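You operate a simulated robot arm through the tools that you are given. There is no shell and no other tool. Be economical: measure what you need, move in short steps, check, and stop when the job is done.

Carry out the task below with a simulated two-armed robot. There is one attempt and no reset: what you move stays moved.

JOB
Take the last film off the coated board with three shots of the spot head.
Fine: each shot in the socket whose film display is highest just then; no display says MARK; the head goes back in its drip cup.

It is judged by the outcome, as a careful person would: the job done as asked, and still so three seconds after it is handed in. It fails if anything else is knocked over, pushed out of place, dropped, spilled or broken.

ROBOT AND FRAMES
Two 7-joint arms with fingered hands on one trunk, on a base that drives. Base frame: it is fixed to the floor where the robot stands at the start and does not move with it; the origin is under the middle of the robot, x ahead of it, y to its left, z up; the surface under the hand at the start is at about z = 1200. Lengths are in mm, angles in rad, forces in N, time in s.
The left shoulder is at the start at [70, 154, 1372], the right one opposite. With the tool pointing down near the work surface each hand reaches from about 360 to 880 mm from the robot's upright axis, wherever it stands, measured 20 degrees to its own side. Places, roughly: pass button [-100, 800, 1200]. Payload 3.9 kg a hand.
Tool frame (each hand has its own): the origin (TCP) lies between the finger pads and is the grasp point; the fingertips stand 30 mm ahead of it; z points along the fingers, y is the line along which they close. The gripper opens to 104 mm. The gripper's body begins 35 mm behind the TCP. The gripper is a hand of 4 fingers: y runs from the thumb to the fingers, the wrist lies at [-17, -104, -178] in the tool frame.
Orientation is that of the tool frame in the base frame, as [roll, pitch, yaw] about the fixed x, y, z axes, in that order (R = Rz(yaw) Ry(pitch) Rx(roll)). With the fingers straight down and the wrist toward the robot, the tool's x, y and z point along [0, 1, 0], [1, 0, 0] and [0, 0, -1] of the base frame.

CONTROLS
- The arms move only by the tool play_rows. It takes "left_deltas", "right_deltas" or both (then of equal length, played together; a hand with none holds still); each is a list of rows, each a list of 2 entries, a list of its own where there are three numbers: the turn, a rotation vector about the tool's x, y, z in units of 6 degrees (1.0 is 6 degrees), then the shift along the tool's x, y, z in units of 50 mm (1.0 is 50 mm). In form: [[[ax, ay, az], [dx, dy, dz]], ...]. A call has 1 to 8 rows; each row shifts and turns the commanded pose from where the row before left it, along the tool's axes as they then stand. A call with a number of a shift or a turn outside -1 to 1 is refused whole. A row lasts 0.2 s, in which the tool goes at most 50 mm and 0.15 rad; a call with a longer step from one row to the next is refused whole. Where a pose cannot be reached the arm comes as near as it can. A force on the tool above 40 N (or 10 N above the force at the start of the call, whichever is more), or a blocked arm, ends the call early, and 0.2 s more pass. In this call time passes only in rows, and 0.2 s behind the last. It gives the time, the measured TCP pose, the force on the tool (base axes), the opening and the grip force at its end, in the units of the frame above (readings bear some noise), with the torque about the TCP (base axes, N m) and any sound that the robot's microphone picked up.
- Cameras (640 x 400 px; columns grow to the right, rows downward): "scene" is now at [129.4, 47.6, 1624.3]; the picture's right is [0.53, -0.85, 0.00], its down [-0.31, -0.19, -0.93] and it looks along [0.79, 0.49, -0.37] (base axes); focal length 214 px, centre (320, 200). "left" rides on the left gripper at [-66, -90, -126] in its tool frame; the picture's right is [-0.78, -0.30, 0.56], its down [0.57, -0.70, 0.42] and it looks along [0.26, 0.65, 0.71] (tool axes); focal length 275 px, centre (320, 200). "right" rides on the right gripper at [66, -90, -126] in its tool frame; the picture's right is [-0.78, 0.30, -0.56], its down [-0.57, -0.70, 0.43] and it looks along [-0.26, 0.65, 0.71] (tool axes); focal length 275 px, centre (320, 200). There is no depth. A picture from a camera that has moved, and an enlarged one, comes with that camera's place and axes in the base frame and with its lens.
- get_image(camera): a new picture of that camera. It takes no simulated time.
- slide_trunk(by): slides the trunk up (or, below 0, down) by that many mm; the arms and the scene camera ride with it, the base frame stays. It gives what a move gives, with no picture.
- roll_base(legs): drives the robot by 1 to 6 legs, each [ahead, turn to the left] in mm and rad, along the robot's own axes; the way and the turn of a leg run together, so that a leg with both is an arc; at most 1500 mm and 3.142 rad a leg. The arms and the cameras ride along, it lands a little off, and it stops where it bumps. It gives what a move gives.
- move_fingers(index, middle, ring, thumb_bend, thumb_turn, hand): sets how far each is bent, from 0 (flat) to 1 (curled in); at 0.3 the hand is open as for a grip, at 0.7 the pads meet at the TCP. One left out holds its place. A second passes; each finger stops where it meets its share of the squeeze, and holds until it gets a number again. It is the only way to open and close the hand. It gives what a move gives, with no picture; readings hold the bend of each and the force on the fingers (four entries, about 0 where the hand has none), thumb and palm. thumb_turn goes from beside the hand (0) to across from the fingers (1), as for a grip.
- turn_head(pan, tilt): turns the head with the scene camera to pan (to the left, within 1.501 rad either way) and tilt (down, from -0.506 to 1.204), counted from straight ahead of the robot. It gives what a move gives.
- enlarge(camera, box): a new picture of the part [left, top, right, bottom] of that camera's present view, enlarged. It takes no simulated time.
- hand_in(): hands the job in; it is judged then, once.

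Work in short steps. Places have to be worked out from the pictures, the camera data and where the tool is seen: move nearer, look again, correct. Check each grasp and each placing, and mend what went wrong. You have 120 turns and 100 pictures in all, those below and enlarged ones among them. Open the grippers and draw the arms clear of the work before you hand the job in, unless the task says otherwise; then end with one line.

The tools are called after ">>>" as name(argument=value, ...) on one line, values as JSON. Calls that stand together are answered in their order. play_rows: Moves the arms, as the interface text tells. Its arguments: {"type":"object","properties":{"left_deltas":{"type":"array","items":{"type":"array"}},"right_deltas":{"type":"array","items":{"type":"array"}}},"required":[]} The other tools are called the same way: slide_trunk (by) slides the trunk up or down; move_fingers (index, middle, ring, thumb_bend, thumb_turn, hand) moves the fingers one by one; roll_base (legs) drives the base; turn_head (pan, tilt) turns the head that bears the scene camera; get_image (camera) takes a picture; enlarge (camera, box) takes an enlarged picture of a part of a camera's view; hand_in () hands the job in.

At the start:

```text
t: 0.0
left_position: [477.1, 375.7, 1585.8]
left_tcp_rot: [-3.141, 0.0, 1.571]
left_ft_force: [0.7, 0.2, -1.0]
left_ft_torque: [0.01, 0.03, 0.02]
left_finger_gap: 103.8
left_grip_force: 0.1
left_shape: jaw
left_bend: [0.3, 0.3, 0.3, 0.3, 0.97]
left_finger forces: [0.0, 0.1, 0.1, 0.1, 0.0, 0.0]
right_position: [576.8, -80.0, 1580.2]
right_tcp_rot: [-3.142, -0.001, 1.57]
right_ft_force: [0.2, 0.0, -0.3]
right_ft_torque: [0.01, 0.0, 0.01]
right_finger_gap: 103.6
right_grip_force: 0.1
right_shape: jaw
right_bend: [0.3, 0.3, 0.3, 0.3, 0.97]
right_finger forces: [0.0, 0.1, 0.1, 0.1, 0.0, 0.0]
trunk travel left (down, up): [-825.0, 115.0]
robot x, y, heading: [-4.4, 0.9, -0.001]
head pan, tilt: [0.555, 0.374]
```

scene: 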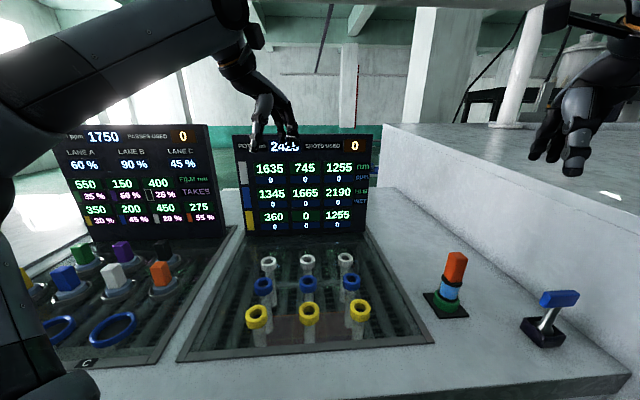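
right: 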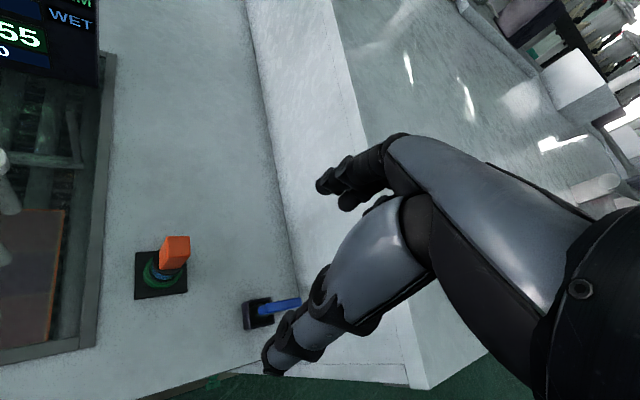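
left: 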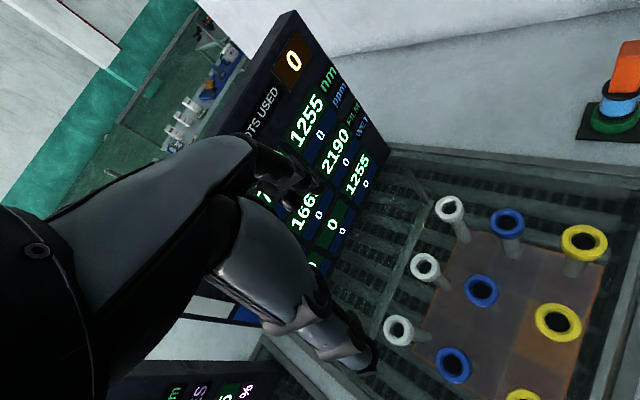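

I enlarge the displays and the tool holder to read what they say.

>>> enlarge(camera="scene", box=[230, 125, 380, 240])

>>> enlarge(camera="scene", box=[400, 230, 600, 360])

>>> enlarge(camera="scene", box=[30, 120, 230, 370])

```text
3.48 times, centred on (305, 182) of scene
camera zoom: at [129.4, 47.6, 1624.3], right [0.53, -0.85, 0.0], down [-0.31, -0.19, -0.93], along [0.79, 0.49, -0.37], focal length 746 px, centre (372, 261)
```

zoom: 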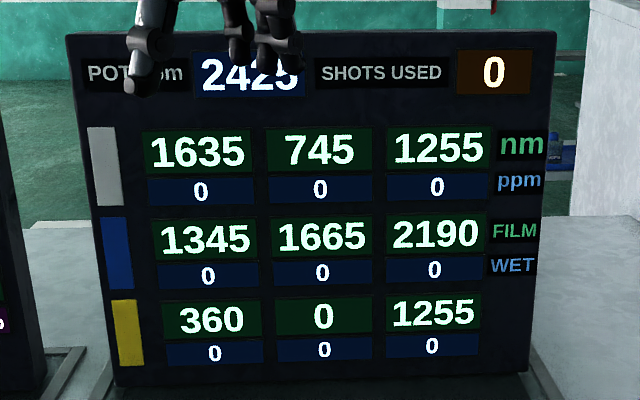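

```text
3.08 times, centred on (500, 295) of scene
camera zoom: at [129.4, 47.6, 1624.3], right [0.53, -0.85, 0.0], down [-0.31, -0.19, -0.93], along [0.79, 0.49, -0.37], focal length 660 px, centre (-234, -92)
```

zoom: 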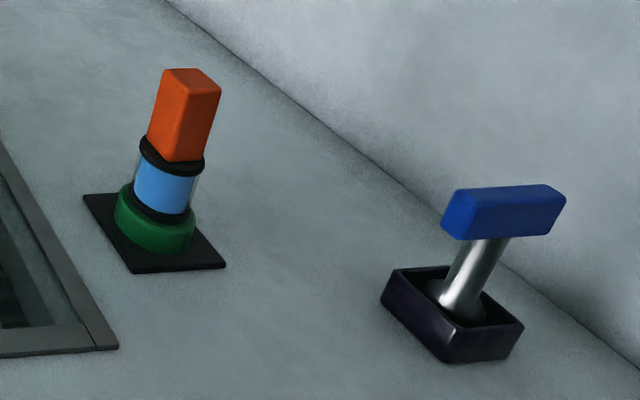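

```text
1.60 times, centred on (130, 245) of scene
camera zoom: at [129.4, 47.6, 1624.3], right [0.53, -0.85, 0.0], down [-0.31, -0.19, -0.93], along [0.79, 0.49, -0.37], focal length 343 px, centre (624, 128)
```

zoom: 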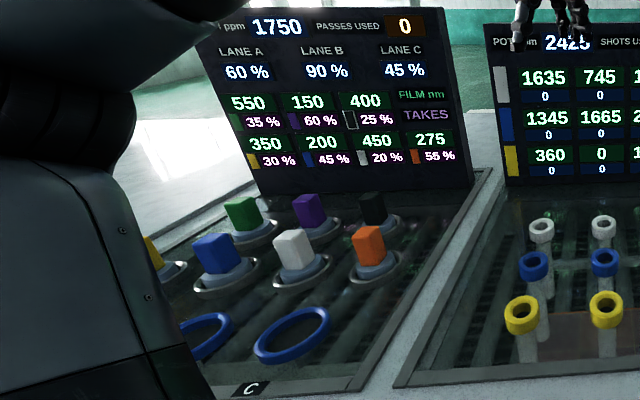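

The board's film is on the right-hand display: pot 2425 ppm, highest film 2190 (middle row, right). I turn the head to the drip cup and the blue lever to see them better.

>>> turn_head(pan=0.2, tilt=0.75)

>>> get_image(camera="scene")

>>> enlarge(camera="right", box=[100, 200, 340, 350])

>>> enlarge(camera="left", box=[360, 130, 640, 400])

```text
t: 0.8
left_position: [475.6, 375.6, 1585.5]
left_tcp_rot: [-3.141, -0.001, 1.57]
left_ft_force: [-0.7, 0.7, 0.7]
left_ft_torque: [-0.04, -0.01, -0.02]
left_finger_gap: 103.6
left_grip_force: 0.1
left_shape: jaw
left_bend: [0.3, 0.3, 0.3, 0.3, 0.97]
left_finger forces: [0.0, 0.0, 0.0, 0.1, 0.0, 0.1]
right_position: [576.9, -80.5, 1579.7]
right_tcp_rot: [3.14, -0.001, 1.571]
right_ft_force: [0.3, 0.4, -0.5]
right_ft_torque: [0.0, -0.02, -0.01]
right_finger_gap: 103.6
right_grip_force: 0.0
right_shape: jaw
right_bend: [0.3, 0.3, 0.3, 0.3, 0.97]
right_finger forces: [0.0, 0.0, 0.0, 0.1, 0.0, 0.0]
trunk travel left (down, up): [-825.0, 115.0]
robot x, y, heading: [-1.2, 0.7, -0.0]
head pan, tilt: [0.201, 0.75]
```

```text
93 pictures are left
camera scene: at [131.7, 15.2, 1590.9], right [0.2, -0.98, 0.0], down [-0.67, -0.14, -0.73], along [0.72, 0.15, -0.68], focal length 214 px, centre (320, 200)
```

scene: 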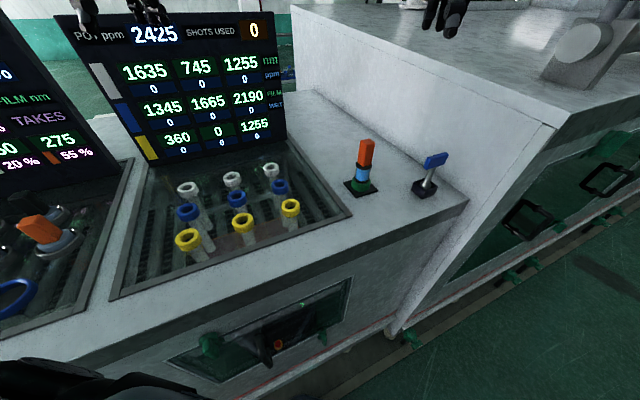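

```text
2.67 times, centred on (220, 275) of right
camera zoom: at [488.4, -14.5, 1706.0], right [0.3, -0.78, 0.56], down [-0.7, -0.57, -0.43], along [0.65, -0.27, -0.71], focal length 734 px, centre (587, 0)
```

zoom: 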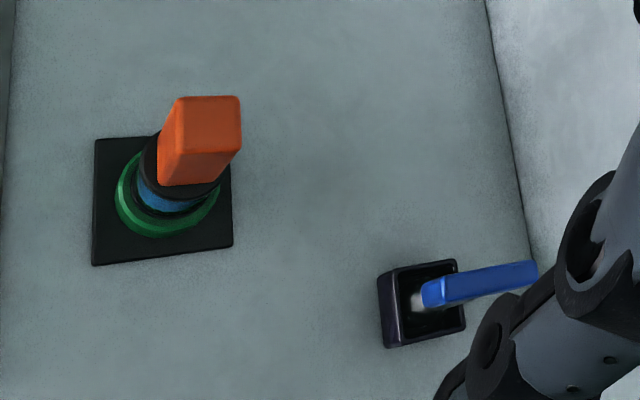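

```text
1.48 times, centred on (500, 265) of left
camera zoom: at [386.3, 309.1, 1710.9], right [-0.3, -0.78, -0.56], down [-0.7, 0.57, -0.42], along [0.65, 0.26, -0.71], focal length 408 px, centre (53, 104)
```

zoom: 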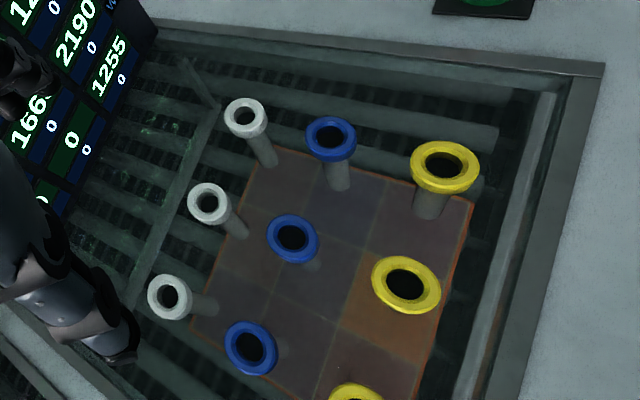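

Triangulating, the spot head stands in its cup near (618, -3) with its top at z about 1344. The station is yawed about 0.6 rad, and the socket rims are at z about 1218: mid-right near (556, 214), top-left (500, 458), mid-left (425, 404). I draw the right hand back and turn the left hand to the station's yaw.

>>> play_rows(left_deltas=[[[0, 0, -1], [0, 0, 0]], [[0, 0, -1], [0, 0, 0]], [[0, 0, -1], [0, 0, 0]], [[0, 0, -1], [0, 0, 0]], [[0, 0, -1], [0, 0, 0]], [[0, 0, -1], [0, 0, 0]]], right_deltas=[[[0, 0, 0], [-0.7, -0.6, 0]], [[0, 0, 0], [-0.7, -0.6, 0]], [[0, 0, 0], [-0.7, -0.6, 0]], [[0, 0, 0], [-0.7, -0.6, 0]], [[0, 0, 0], [-0.7, -0.6, 0]], [[0, 0, 0], [-0.7, -0.6, 0]]])

>>> get_image(camera="left")

```text
t: 2.2
left_position: [474.3, 371.7, 1587.6]
left_tcp_rot: [3.138, 0.0, 2.199]
left_ft_force: [0.0, 0.0, 0.2]
left_ft_torque: [0.0, -0.03, 0.0]
left_finger_gap: 103.6
left_grip_force: 0.2
left_shape: jaw
left_bend: [0.3, 0.3, 0.3, 0.3, 0.97]
left_finger forces: [0.1, 0.0, 0.1, 0.0, 0.0, 0.0]
right_position: [392.1, -294.5, 1582.0]
right_tcp_rot: [3.139, -0.002, 1.569]
right_ft_force: [0.1, -0.4, -0.3]
right_ft_torque: [0.04, 0.0, 0.0]
right_finger_gap: 103.9
right_grip_force: 0.1
right_shape: jaw
right_bend: [0.3, 0.3, 0.3, 0.3, 0.97]
right_finger forces: [0.0, 0.1, 0.1, 0.0, 0.0, 0.0]
trunk travel left (down, up): [-825.0, 115.0]
robot x, y, heading: [2.5, -0.4, -0.002]
head pan, tilt: [0.201, 0.75]
```

```text
90 pictures are left
camera left: at [439.9, 264.3, 1712.2], right [0.22, -0.8, -0.56], down [-0.9, 0.05, -0.43], along [0.37, 0.6, -0.71], focal length 275 px, centre (320, 200)
```

left: 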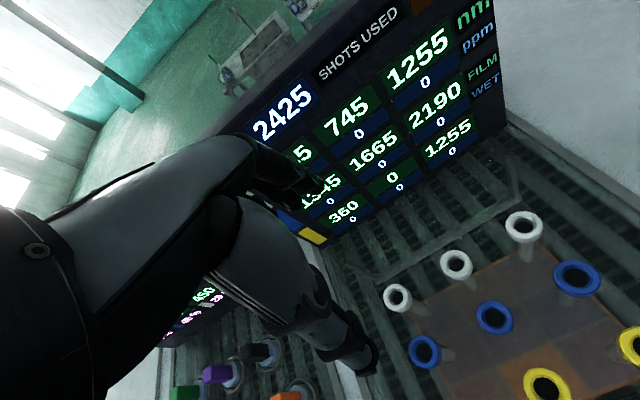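

The second view confirms the socket positions to within about 5 mm. I move the left hand most of the way to above the spot head.

>>> play_rows(left_deltas=[[[0, 0, 0], [-0.87, -0.23, 0.25]], [[0, 0, 0], [-0.87, -0.23, 0.25]], [[0, 0, 0], [-0.87, -0.23, 0.25]], [[0, 0, 0], [-0.87, -0.23, 0.25]], [[0, 0, 0], [-0.87, -0.23, 0.25]], [[0, 0, 0], [-0.87, -0.23, 0.25]], [[0, 0, 0], [-0.87, -0.23, 0.25]], [[0, 0, 0], [-0.87, -0.23, 0.25]]])

>>> get_image(camera="left")

>>> get_image(camera="scene")

```text
t: 4.0
left_position: [543.5, 191.4, 1508.6]
left_tcp_rot: [-3.141, 0.0, 2.2]
left_ft_force: [0.6, -0.3, -0.3]
left_ft_torque: [0.02, 0.01, 0.02]
left_finger_gap: 103.8
left_grip_force: 0.1
left_shape: jaw
left_bend: [0.3, 0.3, 0.3, 0.3, 0.97]
left_finger forces: [0.0, 0.1, 0.0, 0.0, 0.0, 0.0]
left hand out of reach, approached as far as the arm can: row 5, 6, 7, 8
right_position: [398.1, -290.6, 1580.5]
right_tcp_rot: [-3.139, -0.003, 1.568]
right_ft_force: [-0.7, 0.2, 0.0]
right_ft_torque: [0.02, -0.01, -0.01]
right_finger_gap: 103.7
right_grip_force: 0.0
right_shape: jaw
right_bend: [0.3, 0.3, 0.3, 0.3, 0.97]
right_finger forces: [0.0, 0.1, 0.0, 0.0, 0.0, 0.0]
trunk travel left (down, up): [-825.0, 115.0]
robot x, y, heading: [2.8, 1.6, -0.001]
head pan, tilt: [0.201, 0.75]
```

```text
89 pictures are left
camera left: at [508.8, 85.0, 1634.4], right [0.22, -0.8, -0.56], down [-0.9, 0.05, -0.42], along [0.37, 0.6, -0.71], focal length 275 px, centre (320, 200)
```

left: 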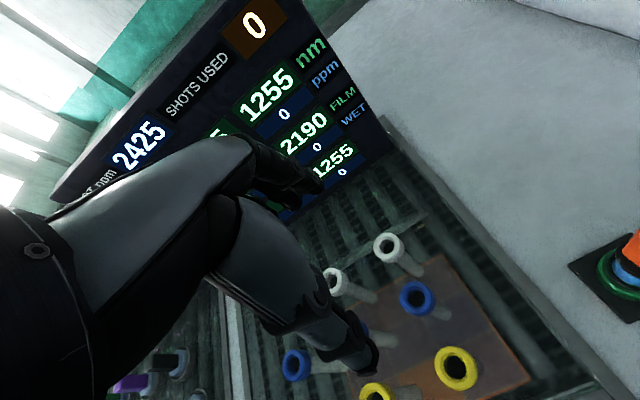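

```text
88 pictures are left
camera scene: at [133.5, 14.6, 1590.7], right [0.2, -0.98, 0.0], down [-0.67, -0.14, -0.73], along [0.72, 0.15, -0.68], focal length 214 px, centre (320, 200)
```

scene: 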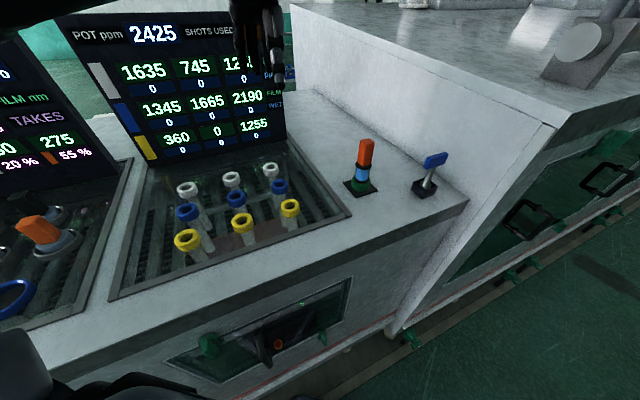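

The left arm cannot reach the cup at this yaw, so I will square the base to the station and use the right arm. First I bring the left hand back the way it came.

>>> play_rows(left_deltas=[[[0, 0, 0], [0.87, 0.23, -0.25]], [[0, 0, 0], [0.87, 0.23, -0.25]], [[0, 0, 0], [0.87, 0.23, -0.25]], [[0, 0, 0], [0.87, 0.23, -0.25]], [[0, 0, 0], [0.87, 0.23, -0.25]], [[0, 0, 0], [0.87, 0.23, -0.25]], [[0, 0, 0], [0.87, 0.23, -0.25]], [[0, 0, 0], [0.87, 0.23, -0.25]]])

>>> play_rows(left_deltas=[[[0, 0, 1], [0, -0.5, 0]], [[0, 0, 1], [0, -0.5, 0]], [[0, 0, 1], [0, -0.5, 0]], [[0, 0, 1], [0, -0.5, 0]], [[0, 0, 1], [0, 0, 0]], [[0, 0, 1], [0, 0, 0]]])

>>> roll_base(legs=[[0, 0.3]])

>>> get_image(camera="scene")

```text
t: 5.8
left_position: [407.8, 529.7, 1606.4]
left_tcp_rot: [-3.14, 0.002, 2.199]
left_ft_force: [-1.0, 1.0, -0.1]
left_ft_torque: [-0.03, -0.03, 0.04]
left_finger_gap: 103.9
left_grip_force: 0.0
left_shape: jaw
left_bend: [0.3, 0.3, 0.3, 0.3, 0.97]
left_finger forces: [0.0, 0.0, 0.1, 0.0, 0.1, 0.0]
right_position: [395.1, -288.4, 1581.6]
right_tcp_rot: [3.141, 0.0, 1.571]
right_ft_force: [-1.0, 0.3, 0.7]
right_ft_torque: [-0.02, -0.03, 0.0]
right_finger_gap: 103.7
right_grip_force: 0.1
right_shape: jaw
right_bend: [0.3, 0.3, 0.3, 0.3, 0.97]
right_finger forces: [0.0, 0.0, 0.0, 0.0, 0.0, 0.0]
trunk travel left (down, up): [-825.0, 115.0]
robot x, y, heading: [-2.0, 1.3, 0.005]
head pan, tilt: [0.201, 0.75]
```

```text
t: 7.2
left_position: [321.2, 483.5, 1607.4]
left_tcp_rot: [-3.14, -0.001, 1.57]
left_ft_force: [0.2, 0.4, 0.6]
left_ft_torque: [-0.01, 0.03, 0.0]
left_finger_gap: 104.2
left_grip_force: 0.1
left_shape: jaw
left_bend: [0.3, 0.3, 0.3, 0.3, 0.97]
left_finger forces: [0.1, 0.0, 0.0, 0.0, 0.1, 0.1]
right_position: [399.0, -290.4, 1580.8]
right_tcp_rot: [-3.14, 0.0, 1.568]
right_ft_force: [-0.5, 0.0, -1.0]
right_ft_torque: [-0.03, -0.02, -0.02]
right_finger_gap: 103.4
right_grip_force: 0.0
right_shape: jaw
right_bend: [0.3, 0.3, 0.3, 0.3, 0.97]
right_finger forces: [0.0, 0.0, 0.0, 0.1, 0.1, 0.0]
trunk travel left (down, up): [-825.0, 115.0]
robot x, y, heading: [-1.4, -2.2, 0.004]
head pan, tilt: [0.201, 0.75]
```

```text
t: 8.6
left_position: [162.1, 556.5, 1608.5]
left_tcp_rot: [-3.14, 0.0, 1.872]
left_ft_force: [0.4, -0.3, -0.4]
left_ft_torque: [-0.04, -0.04, -0.01]
left_finger_gap: 104.1
left_grip_force: 0.0
left_shape: jaw
left_bend: [0.3, 0.3, 0.3, 0.3, 0.97]
left_finger forces: [0.1, 0.0, 0.1, 0.1, 0.0, 0.0]
right_position: [465.8, -161.6, 1581.0]
right_tcp_rot: [3.141, -0.002, 1.872]
right_ft_force: [0.4, 0.6, -0.6]
right_ft_torque: [-0.04, -0.01, 0.0]
right_finger_gap: 103.8
right_grip_force: 0.2
right_shape: jaw
right_bend: [0.3, 0.3, 0.3, 0.3, 0.97]
right_finger forces: [0.0, 0.0, 0.0, 0.1, 0.0, 0.1]
trunk travel left (down, up): [-825.0, 115.0]
robot x, y, heading: [-0.2, 0.5, 0.298]
head pan, tilt: [0.201, 0.75]
```

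```text
87 pictures are left
camera scene: at [122.0, 52.9, 1590.7], right [0.48, -0.88, 0.0], down [-0.6, -0.33, -0.73], along [0.64, 0.35, -0.68], focal length 214 px, centre (320, 200)
```

scene: 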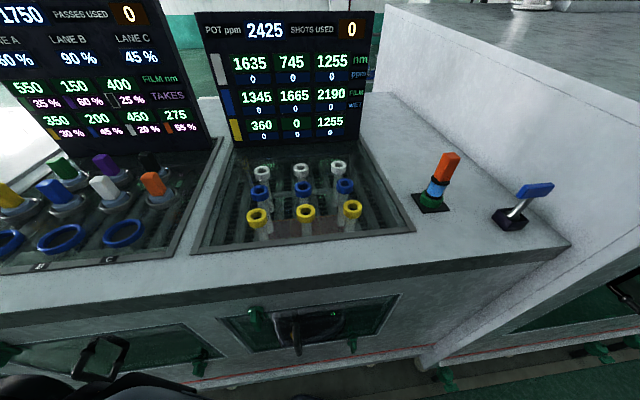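

The base turned freely. I finish squaring it to the station.

>>> roll_base(legs=[[0, 0.3]])

>>> turn_head(pan=-0.2, tilt=0.7)

>>> get_image(camera="scene")

>>> get_image(camera="right")

```text
t: 10.0
left_position: [-7.2, 577.6, 1608.3]
left_tcp_rot: [-3.139, 0.001, 2.17]
left_ft_force: [-0.2, 0.8, -0.1]
left_ft_torque: [0.03, -0.05, 0.02]
left_finger_gap: 104.3
left_grip_force: 0.1
left_shape: jaw
left_bend: [0.3, 0.3, 0.3, 0.3, 0.97]
left_finger forces: [0.0, 0.1, 0.0, 0.0, 0.1, 0.1]
right_position: [493.2, -16.3, 1579.4]
right_tcp_rot: [-3.141, -0.001, 2.169]
right_ft_force: [-0.4, 0.1, 0.2]
right_ft_torque: [-0.01, 0.05, -0.02]
right_finger_gap: 103.7
right_grip_force: 0.0
right_shape: jaw
right_bend: [0.3, 0.3, 0.3, 0.3, 0.97]
right_finger forces: [0.0, 0.1, 0.0, 0.0, 0.0, 0.1]
trunk travel left (down, up): [-825.0, 115.0]
robot x, y, heading: [2.6, -2.4, 0.597]
head pan, tilt: [0.201, 0.75]
```

```text
t: 10.9
left_position: [-10.5, 579.2, 1609.1]
left_tcp_rot: [-3.14, 0.001, 2.17]
left_ft_force: [0.4, -0.1, 0.4]
left_ft_torque: [0.02, -0.01, -0.02]
left_finger_gap: 103.9
left_grip_force: 0.1
left_shape: jaw
left_bend: [0.3, 0.3, 0.3, 0.3, 0.97]
left_finger forces: [0.1, 0.0, 0.0, 0.1, 0.0, 0.1]
right_position: [491.6, -15.3, 1580.1]
right_tcp_rot: [3.14, -0.001, 2.169]
right_ft_force: [-0.5, 0.5, 0.3]
right_ft_torque: [0.02, -0.03, -0.01]
right_finger_gap: 103.7
right_grip_force: 0.1
right_shape: jaw
right_bend: [0.3, 0.3, 0.3, 0.3, 0.97]
right_finger forces: [0.0, 0.0, 0.1, 0.0, 0.1, 0.0]
trunk travel left (down, up): [-825.0, 115.0]
robot x, y, heading: [0.7, -0.1, 0.594]
head pan, tilt: [-0.201, 0.7]
```

```text
86 pictures are left
camera scene: at [119.5, 60.2, 1595.1], right [0.39, -0.92, 0.0], down [-0.59, -0.25, -0.76], along [0.7, 0.3, -0.64], focal length 214 px, centre (320, 200)
```

scene: 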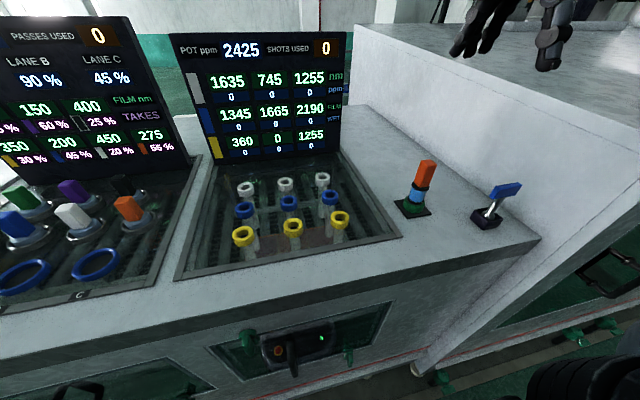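

```text
85 pictures are left
camera right: at [380.6, -12.5, 1707.1], right [0.68, -0.47, 0.56], down [-0.26, -0.87, -0.42], along [0.69, 0.15, -0.71], focal length 275 px, centre (320, 200)
```

right: 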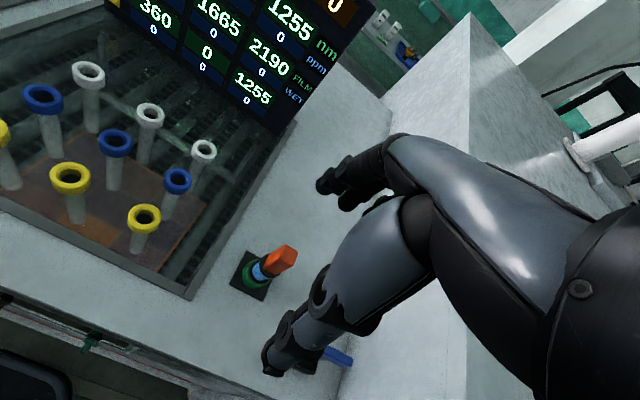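

The right hand now has the station's yaw, and the head top is refined to about (613, 0, 1344). I move over it at z 1440.

>>> play_rows(right_deltas=[[[0, 0, 0], [-0.29, 0.55, 0.7]], [[0, 0, 0], [-0.29, 0.55, 0.7]], [[0, 0, 0], [-0.29, 0.55, 0.7]], [[0, 0, 0], [-0.29, 0.55, 0.7]]])

>>> get_image(camera="right")

>>> get_image(camera="scene")

```text
t: 11.9
left_position: [-5.7, 578.3, 1608.9]
left_tcp_rot: [-3.14, -0.001, 2.17]
left_ft_force: [-0.2, -0.4, 0.6]
left_ft_torque: [-0.01, -0.01, 0.01]
left_finger_gap: 103.6
left_grip_force: 0.1
left_shape: jaw
left_bend: [0.3, 0.3, 0.3, 0.3, 0.97]
left_finger forces: [0.2, 0.0, 0.1, 0.1, 0.1, 0.0]
right_position: [618.3, -1.7, 1441.0]
right_tcp_rot: [3.141, -0.002, 2.171]
right_ft_force: [0.2, 0.3, 0.6]
right_ft_torque: [0.02, 0.01, 0.0]
right_finger_gap: 103.8
right_grip_force: 0.0
right_shape: jaw
right_bend: [0.3, 0.3, 0.3, 0.3, 0.97]
right_finger forces: [0.1, 0.0, 0.0, 0.0, 0.1, 0.0]
trunk travel left (down, up): [-825.0, 115.0]
robot x, y, heading: [-2.7, 1.0, 0.599]
head pan, tilt: [-0.201, 0.7]
```

```text
84 pictures are left
camera right: at [508.1, 1.3, 1566.8], right [0.68, -0.47, 0.56], down [-0.26, -0.87, -0.43], along [0.68, 0.15, -0.71], focal length 275 px, centre (320, 200)
```

right: 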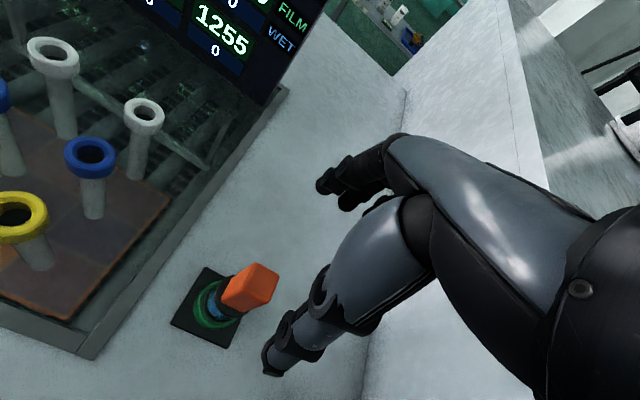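

```text
83 pictures are left
camera scene: at [122.3, 59.9, 1594.9], right [0.39, -0.92, 0.0], down [-0.59, -0.25, -0.76], along [0.7, 0.3, -0.65], focal length 214 px, centre (320, 200)
```

scene: 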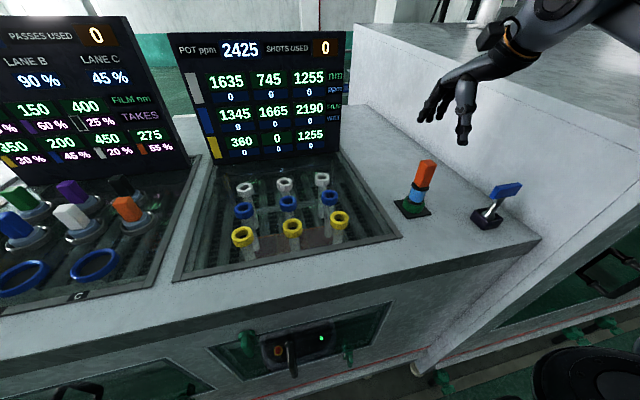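

The head top is within about 2 mm of the TCP in x and y. I enlarge it to check the handle's orientation against the fingers.

>>> enlarge(camera="right", box=[150, 220, 310, 370])

>>> enlarge(camera="scene", box=[370, 70, 530, 240])

>>> enlarge(camera="scene", box=[210, 310, 390, 390])

```text
2.67 times, centred on (230, 295) of right
camera zoom: at [508.1, 1.3, 1566.8], right [0.68, -0.47, 0.56], down [-0.26, -0.87, -0.43], along [0.68, 0.15, -0.71], focal length 734 px, centre (560, -53)
```

zoom: 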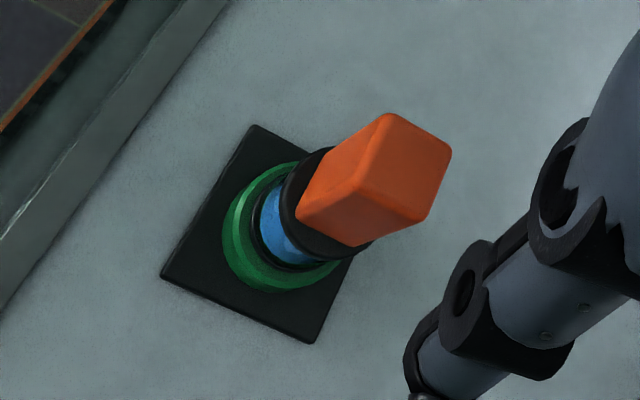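

```text
2.35 times, centred on (450, 155) of scene
camera zoom: at [122.3, 59.9, 1594.9], right [0.39, -0.92, 0.0], down [-0.59, -0.25, -0.76], along [0.7, 0.3, -0.65], focal length 505 px, centre (14, 306)
```

zoom: 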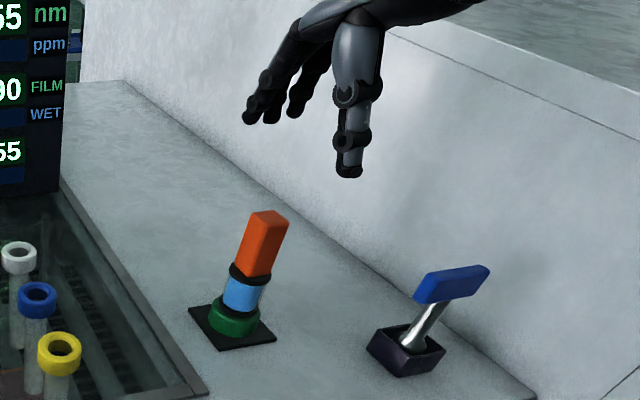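

```text
3.56 times, centred on (300, 350) of scene
camera zoom: at [122.3, 59.9, 1594.9], right [0.39, -0.92, 0.0], down [-0.59, -0.25, -0.76], along [0.7, 0.3, -0.65], focal length 763 px, centre (391, -333)
```

zoom: 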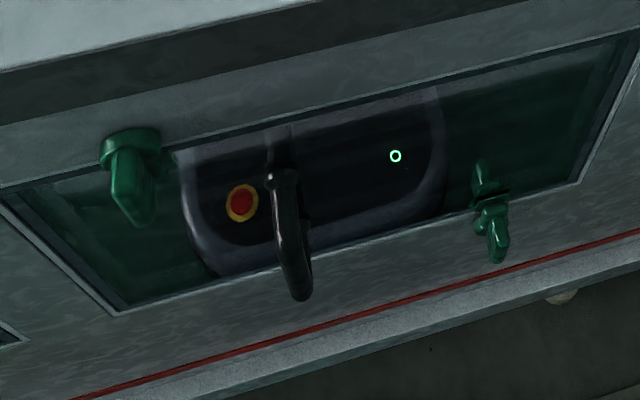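

The handle is 25 mm square, aligned with the tool and centred at about (614, -1). I correct 3 mm and lower the open hand around it.

>>> play_rows(right_deltas=[[[0, 0, 0], [0.06, -0.06, 0.8]], [[0, 0, 0], [0, 0, 0.8]], [[0, 0, 0], [0, 0, 0.8]]])

>>> enlarge(camera="right", box=[150, 180, 390, 400])

>>> enlarge(camera="scene", box=[370, 70, 530, 240])

```text
t: 12.7
left_position: [-8.0, 578.2, 1607.7]
left_tcp_rot: [-3.14, -0.002, 2.172]
left_ft_force: [-0.3, -0.6, -0.8]
left_ft_torque: [-0.03, 0.0, 0.0]
left_finger_gap: 103.9
left_grip_force: 0.0
left_shape: jaw
left_bend: [0.3, 0.3, 0.3, 0.3, 0.97]
left_finger forces: [0.1, 0.1, 0.0, 0.1, 0.0, 0.0]
right_position: [612.9, 0.6, 1320.1]
right_tcp_rot: [-3.141, -0.003, 2.17]
right_ft_force: [-0.3, -0.7, -0.4]
right_ft_torque: [0.01, 0.01, 0.01]
right_finger_gap: 103.8
right_grip_force: 0.1
right_shape: jaw
right_bend: [0.3, 0.3, 0.3, 0.3, 0.97]
right_finger forces: [0.0, 0.0, 0.0, 0.1, 0.0, 0.0]
trunk travel left (down, up): [-825.0, 115.0]
robot x, y, heading: [0.3, -3.9, 0.602]
head pan, tilt: [-0.201, 0.7]
```

```text
1.82 times, centred on (270, 290) of right
camera zoom: at [502.4, 3.5, 1446.5], right [0.68, -0.47, 0.56], down [-0.26, -0.87, -0.43], along [0.68, 0.15, -0.71], focal length 500 px, centre (411, 36)
```

zoom: 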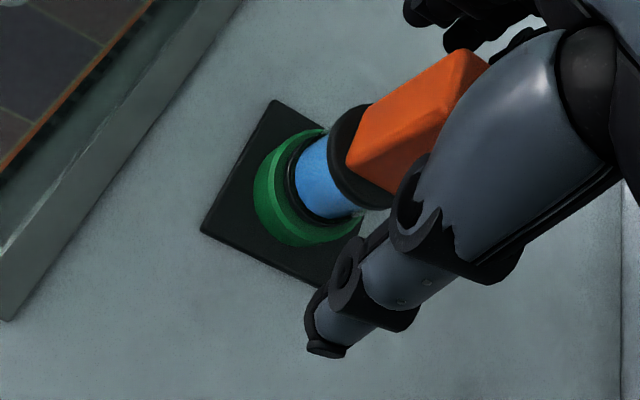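

```text
2.35 times, centred on (450, 155) of scene
camera zoom: at [121.4, 59.8, 1595.0], right [0.39, -0.92, 0.0], down [-0.59, -0.25, -0.76], along [0.7, 0.3, -0.64], focal length 505 px, centre (14, 306)
```

zoom: 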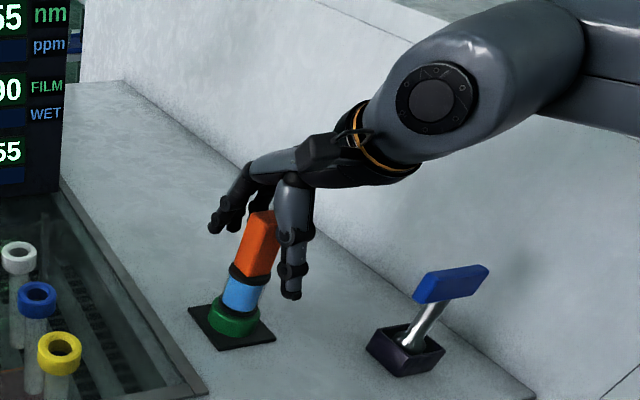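

The handle is between the thumb and the fingers. I close the hand on it.

>>> move_fingers(hand="right", index=0.7, middle=0.7, ring=0.7, thumb_bend=0.7)

>>> enlarge(camera="scene", box=[370, 70, 530, 240])

```text
t: 13.7
left_position: [-9.5, 579.0, 1608.6]
left_tcp_rot: [3.142, 0.0, 2.172]
left_ft_force: [0.4, -0.1, 1.0]
left_ft_torque: [0.02, 0.04, -0.01]
left_finger_gap: 104.2
left_grip_force: 0.0
left_shape: jaw
left_bend: [0.3, 0.3, 0.3, 0.3, 0.97]
left_finger forces: [0.0, 0.0, 0.1, 0.0, 0.1, 0.0]
right_position: [612.1, 0.0, 1321.3]
right_tcp_rot: [3.142, -0.001, 2.169]
right_ft_force: [-0.5, 1.2, -0.2]
right_ft_torque: [-0.02, -0.01, 0.01]
right_finger_gap: 25.1
right_grip_force: 9.8
right_shape: fingers
right_bend: [0.63, 0.65, 0.7, 0.61, 0.96]
right_finger forces: [5.6, 5.2, 0.0, 0.0, 10.3, 0.0]
trunk travel left (down, up): [-825.0, 115.0]
robot x, y, heading: [0.6, 1.6, 0.598]
head pan, tilt: [-0.201, 0.7]
```

```text
2.35 times, centred on (450, 155) of scene
camera zoom: at [120.2, 59.9, 1595.0], right [0.39, -0.92, 0.0], down [-0.59, -0.25, -0.76], along [0.7, 0.3, -0.64], focal length 505 px, centre (14, 306)
```

zoom: 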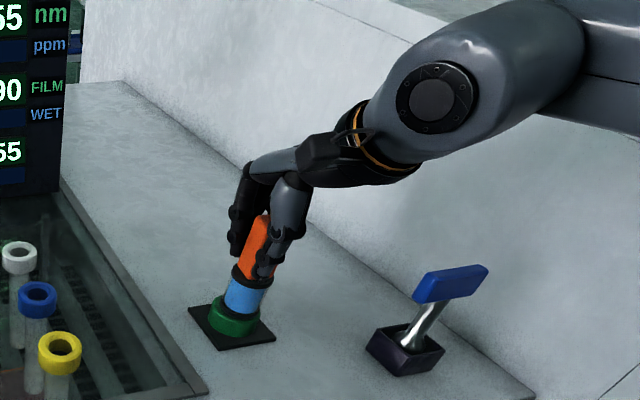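

Grip confirmed: gap 25.1 mm and 10 N from index, middle and thumb. I lift straight up about 105 mm.

>>> play_rows(right_deltas=[[[0, 0, 0], [0, 0, -0.5]], [[0, 0, 0], [0, 0, -0.8]], [[0, 0, 0], [0, 0, -0.8]]])

>>> get_image(camera="scene")

>>> enlarge(camera="scene", box=[370, 70, 530, 240])

>>> get_image(camera="right")

```text
t: 14.5
left_position: [-7.9, 578.3, 1608.1]
left_tcp_rot: [-3.139, 0.0, 2.171]
left_ft_force: [0.1, -0.3, -0.9]
left_ft_torque: [0.0, 0.04, 0.0]
left_finger_gap: 104.0
left_grip_force: 0.1
left_shape: jaw
left_bend: [0.3, 0.3, 0.3, 0.3, 0.97]
left_finger forces: [0.1, 0.0, 0.1, 0.1, 0.1, 0.1]
right_position: [612.2, 1.7, 1425.1]
right_tcp_rot: [-3.139, -0.003, 2.168]
right_ft_force: [-0.1, -0.5, -0.9]
right_ft_torque: [0.0, 0.01, 0.0]
right_finger_gap: 24.8
right_grip_force: 10.1
right_shape: fingers
right_bend: [0.63, 0.65, 0.7, 0.61, 0.96]
right_finger forces: [5.4, 4.6, 0.0, 0.0, 10.1, 0.0]
trunk travel left (down, up): [-825.0, 115.0]
robot x, y, heading: [1.9, 1.6, 0.597]
head pan, tilt: [-0.201, 0.7]
```

```text
76 pictures are left
camera scene: at [121.6, 60.1, 1594.9], right [0.39, -0.92, 0.0], down [-0.59, -0.25, -0.76], along [0.7, 0.3, -0.65], focal length 214 px, centre (320, 200)
```

scene: 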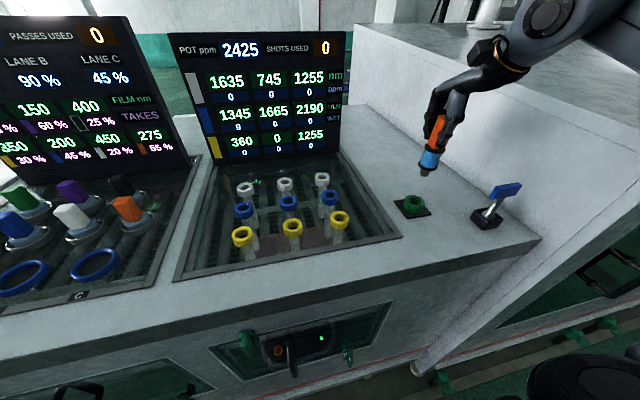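

```text
2.35 times, centred on (450, 155) of scene
camera zoom: at [121.6, 60.1, 1594.9], right [0.39, -0.92, 0.0], down [-0.59, -0.25, -0.76], along [0.7, 0.3, -0.65], focal length 505 px, centre (14, 306)
```

zoom: 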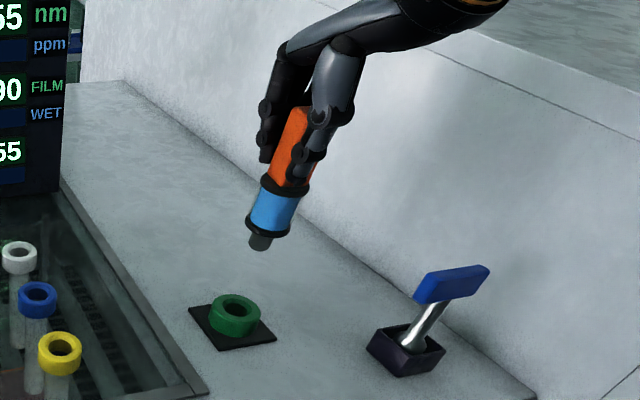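

```text
74 pictures are left
camera right: at [502.5, 5.8, 1551.0], right [0.68, -0.47, 0.56], down [-0.26, -0.87, -0.42], along [0.68, 0.15, -0.72], focal length 275 px, centre (320, 200)
```

right: 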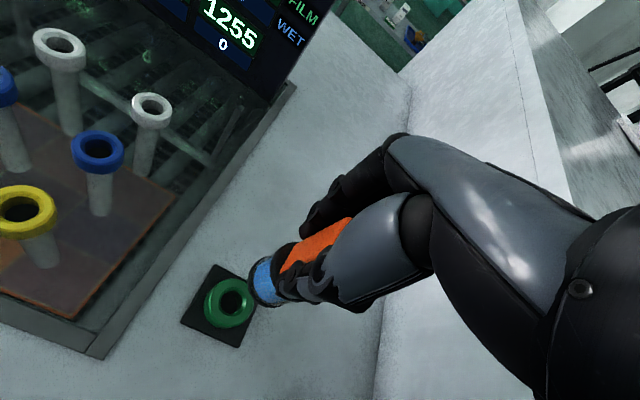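

The head is out, hanging straight, with its nozzle about 116 mm below the TCP and its flange about 98 mm below. I carry it over the mid-right blue socket at this height.

>>> play_rows(right_deltas=[[[0, 0, 0], [0.83, 0.295, 0]], [[0, 0, 0], [0.83, 0.295, 0]], [[0, 0, 0], [0.83, 0.295, 0]], [[0, 0, 0], [0.83, 0.295, 0]], [[0, 0, 0], [0.83, 0.295, 0]]])

>>> get_image(camera="right")

>>> get_image(camera="scene")

```text
t: 15.7
left_position: [-9.7, 582.4, 1605.5]
left_tcp_rot: [-3.14, 0.001, 2.172]
left_ft_force: [0.1, 0.8, 0.5]
left_ft_torque: [-0.01, 0.02, 0.0]
left_finger_gap: 104.0
left_grip_force: 0.0
left_shape: jaw
left_bend: [0.3, 0.3, 0.3, 0.3, 0.97]
left_finger forces: [0.1, 0.0, 0.0, 0.0, 0.1, 0.0]
right_position: [553.4, 216.7, 1424.9]
right_tcp_rot: [-3.139, 0.002, 2.169]
right_ft_force: [0.2, 0.6, -1.2]
right_ft_torque: [-0.03, 0.01, 0.0]
right_finger_gap: 24.7
right_grip_force: 10.4
right_shape: fingers
right_bend: [0.63, 0.65, 0.7, 0.61, 0.96]
right_finger forces: [5.5, 4.5, 0.0, 0.0, 9.9, 0.1]
trunk travel left (down, up): [-825.0, 115.0]
robot x, y, heading: [-0.1, -0.4, 0.598]
head pan, tilt: [-0.201, 0.7]
```

```text
73 pictures are left
camera right: at [443.1, 221.1, 1551.3], right [0.68, -0.47, 0.56], down [-0.26, -0.87, -0.42], along [0.68, 0.14, -0.71], focal length 275 px, centre (320, 200)
```

right: 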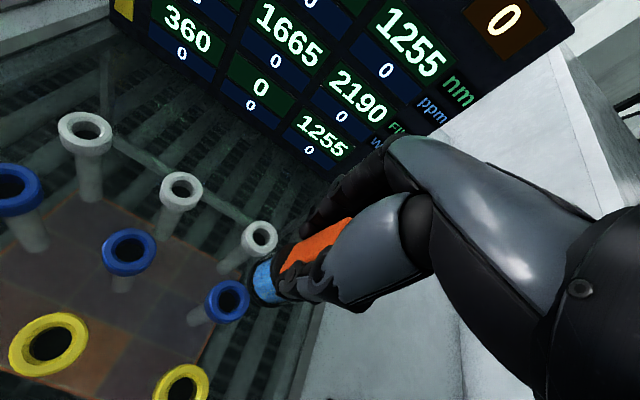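

```text
72 pictures are left
camera scene: at [119.9, 64.3, 1594.9], right [0.39, -0.92, 0.0], down [-0.59, -0.25, -0.76], along [0.7, 0.3, -0.65], focal length 214 px, centre (320, 200)
```

scene: 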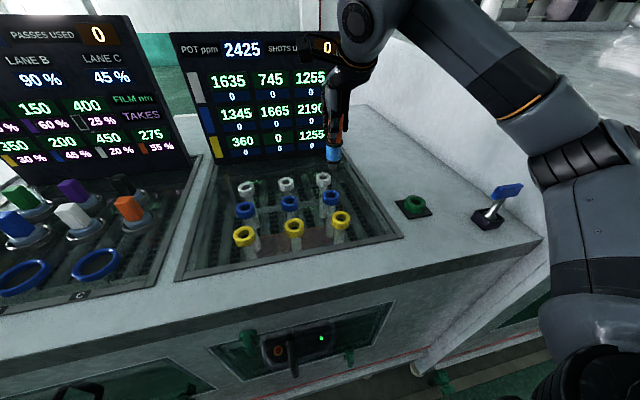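

By comparing with how the cup looked from the same height, the nozzle is within about 1–2 mm over the socket. I enlarge to confirm before lowering.

>>> enlarge(camera="right", box=[180, 220, 340, 340])

>>> enlarge(camera="scene", box=[270, 110, 400, 250])

```text
3.33 times, centred on (260, 280) of right
camera zoom: at [443.1, 221.1, 1551.3], right [0.68, -0.47, 0.56], down [-0.26, -0.87, -0.42], along [0.68, 0.14, -0.71], focal length 918 px, centre (520, -67)
```

zoom: 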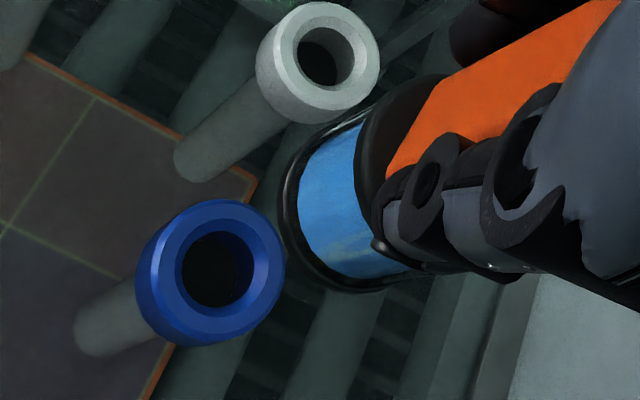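

```text
2.86 times, centred on (335, 180) of scene
camera zoom: at [119.9, 64.3, 1594.9], right [0.39, -0.92, 0.0], down [-0.59, -0.25, -0.76], along [0.7, 0.3, -0.65], focal length 613 px, centre (277, 257)
```

zoom: 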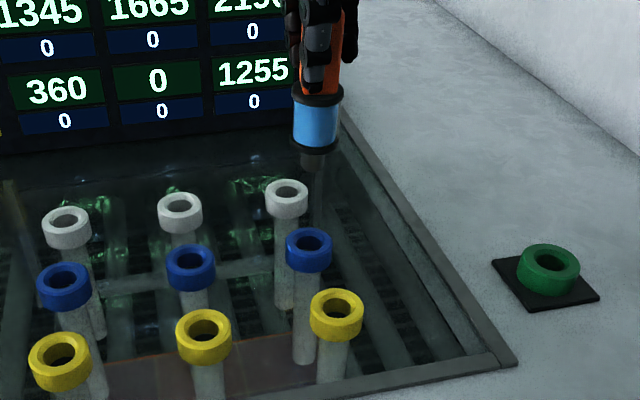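

Both views agree to 2–3 mm. I nudge 1 mm and lower until the nozzle is about 20 mm above the rim, then check.

>>> play_rows(right_deltas=[[[0, 0, 0], [0, 0.025, 0.7]], [[0, 0, 0], [0, 0, 0.7]]])

>>> enlarge(camera="right", box=[180, 220, 340, 340])

>>> enlarge(camera="scene", box=[270, 110, 400, 250])

```text
t: 16.3
left_position: [-7.5, 579.6, 1609.2]
left_tcp_rot: [-3.141, 0.001, 2.169]
left_ft_force: [0.9, 0.3, 0.5]
left_ft_torque: [-0.02, 0.0, 0.01]
left_finger_gap: 103.9
left_grip_force: 0.0
left_shape: jaw
left_bend: [0.3, 0.3, 0.3, 0.3, 0.97]
left_finger forces: [0.1, 0.0, 0.0, 0.0, 0.0, 0.0]
right_position: [557.1, 214.6, 1355.4]
right_tcp_rot: [-3.138, -0.001, 2.168]
right_ft_force: [0.5, 0.3, -0.8]
right_ft_torque: [0.01, 0.01, 0.02]
right_finger_gap: 24.9
right_grip_force: 9.9
right_shape: fingers
right_bend: [0.63, 0.65, 0.7, 0.61, 0.96]
right_finger forces: [5.3, 4.5, 0.0, 0.0, 9.8, 0.1]
trunk travel left (down, up): [-825.0, 115.0]
robot x, y, heading: [-2.0, 0.5, 0.602]
head pan, tilt: [-0.201, 0.7]
```

```text
3.33 times, centred on (260, 280) of right
camera zoom: at [446.6, 218.2, 1481.0], right [0.68, -0.47, 0.56], down [-0.26, -0.87, -0.42], along [0.68, 0.15, -0.71], focal length 918 px, centre (520, -67)
```

zoom: 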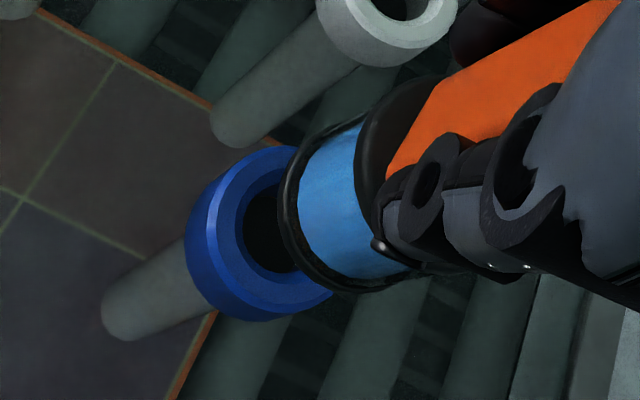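

```text
2.86 times, centred on (335, 180) of scene
camera zoom: at [121.5, 61.1, 1594.9], right [0.39, -0.92, 0.0], down [-0.59, -0.25, -0.76], along [0.7, 0.3, -0.65], focal length 613 px, centre (277, 257)
```

zoom: 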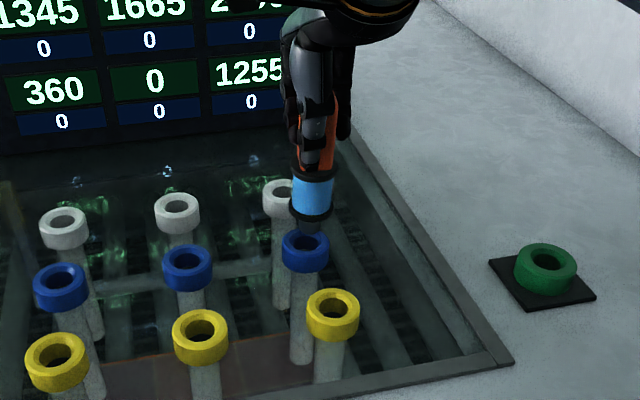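

The nozzle lines up with the hole in both views. I lower in small rows and watch the force.

>>> play_rows(right_deltas=[[[0, 0, 0], [0, 0, 0.25]], [[0, 0, 0], [0, 0, 0.25]]])

>>> enlarge(camera="scene", box=[170, 30, 400, 250])

>>> enlarge(camera="right", box=[180, 220, 340, 340])

```text
t: 16.9
left_position: [-8.0, 577.6, 1608.4]
left_tcp_rot: [-3.141, 0.001, 2.172]
left_ft_force: [-0.2, 0.1, -0.3]
left_ft_torque: [-0.01, 0.02, 0.04]
left_finger_gap: 104.1
left_grip_force: 0.1
left_shape: jaw
left_bend: [0.3, 0.3, 0.3, 0.3, 0.97]
left_finger forces: [0.0, 0.0, 0.0, 0.0, 0.1, 0.0]
right_position: [556.8, 213.3, 1331.5]
right_tcp_rot: [-3.142, 0.0, 2.169]
right_ft_force: [0.5, 0.3, -1.5]
right_ft_torque: [0.04, -0.02, 0.05]
right_finger_gap: 24.7
right_grip_force: 10.3
right_shape: fingers
right_bend: [0.63, 0.65, 0.7, 0.61, 0.96]
right_finger forces: [5.6, 4.4, 0.0, 0.1, 9.9, 0.0]
trunk travel left (down, up): [-825.0, 115.0]
robot x, y, heading: [-1.7, 1.6, 0.595]
head pan, tilt: [-0.201, 0.7]
```

```text
1.82 times, centred on (285, 140) of scene
camera zoom: at [121.3, 60.2, 1595.0], right [0.39, -0.92, 0.0], down [-0.59, -0.25, -0.76], along [0.7, 0.3, -0.64], focal length 390 px, centre (384, 309)
```

zoom: 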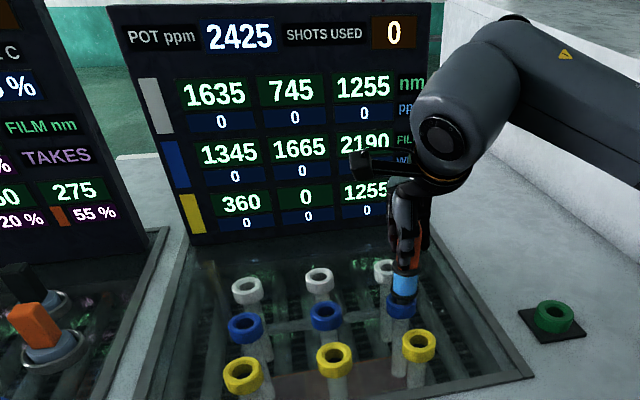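

```text
3.33 times, centred on (260, 280) of right
camera zoom: at [445.9, 216.7, 1456.9], right [0.68, -0.47, 0.56], down [-0.26, -0.87, -0.42], along [0.68, 0.15, -0.71], focal length 918 px, centre (520, -67)
```

zoom: 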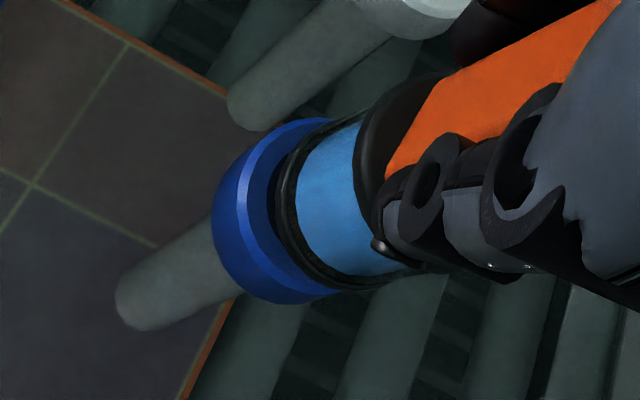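

The nozzle is entering the socket with no force. I go down another 12 mm gently.

>>> play_rows(right_deltas=[[[0, 0, 0], [0, 0, 0.12]], [[0, 0, 0], [0, 0, 0.12]]])

>>> enlarge(camera="scene", box=[170, 30, 400, 250])

```text
t: 17.5
left_position: [-8.2, 578.8, 1607.7]
left_tcp_rot: [-3.14, -0.001, 2.171]
left_ft_force: [-0.4, 0.1, 0.6]
left_ft_torque: [0.02, 0.01, 0.0]
left_finger_gap: 103.8
left_grip_force: 0.0
left_shape: jaw
left_bend: [0.3, 0.3, 0.3, 0.3, 0.97]
left_finger forces: [0.1, 0.1, 0.0, 0.0, 0.1, 0.0]
right_position: [557.2, 213.2, 1319.7]
right_tcp_rot: [3.141, -0.002, 2.168]
right_ft_force: [-0.3, 0.4, -0.2]
right_ft_torque: [0.07, 0.03, 0.0]
right_finger_gap: 25.1
right_grip_force: 10.5
right_shape: fingers
right_bend: [0.63, 0.65, 0.7, 0.61, 0.96]
right_finger forces: [6.2, 4.3, 0.0, 0.0, 10.2, 0.1]
trunk travel left (down, up): [-825.0, 115.0]
robot x, y, heading: [1.9, -0.5, 0.598]
head pan, tilt: [-0.201, 0.7]
```

```text
1.82 times, centred on (285, 140) of scene
camera zoom: at [120.7, 60.1, 1595.0], right [0.39, -0.92, 0.0], down [-0.59, -0.25, -0.76], along [0.7, 0.3, -0.64], focal length 390 px, centre (384, 309)
```

zoom: 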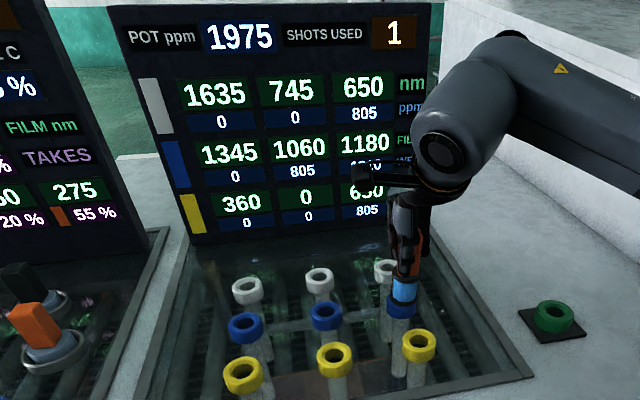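

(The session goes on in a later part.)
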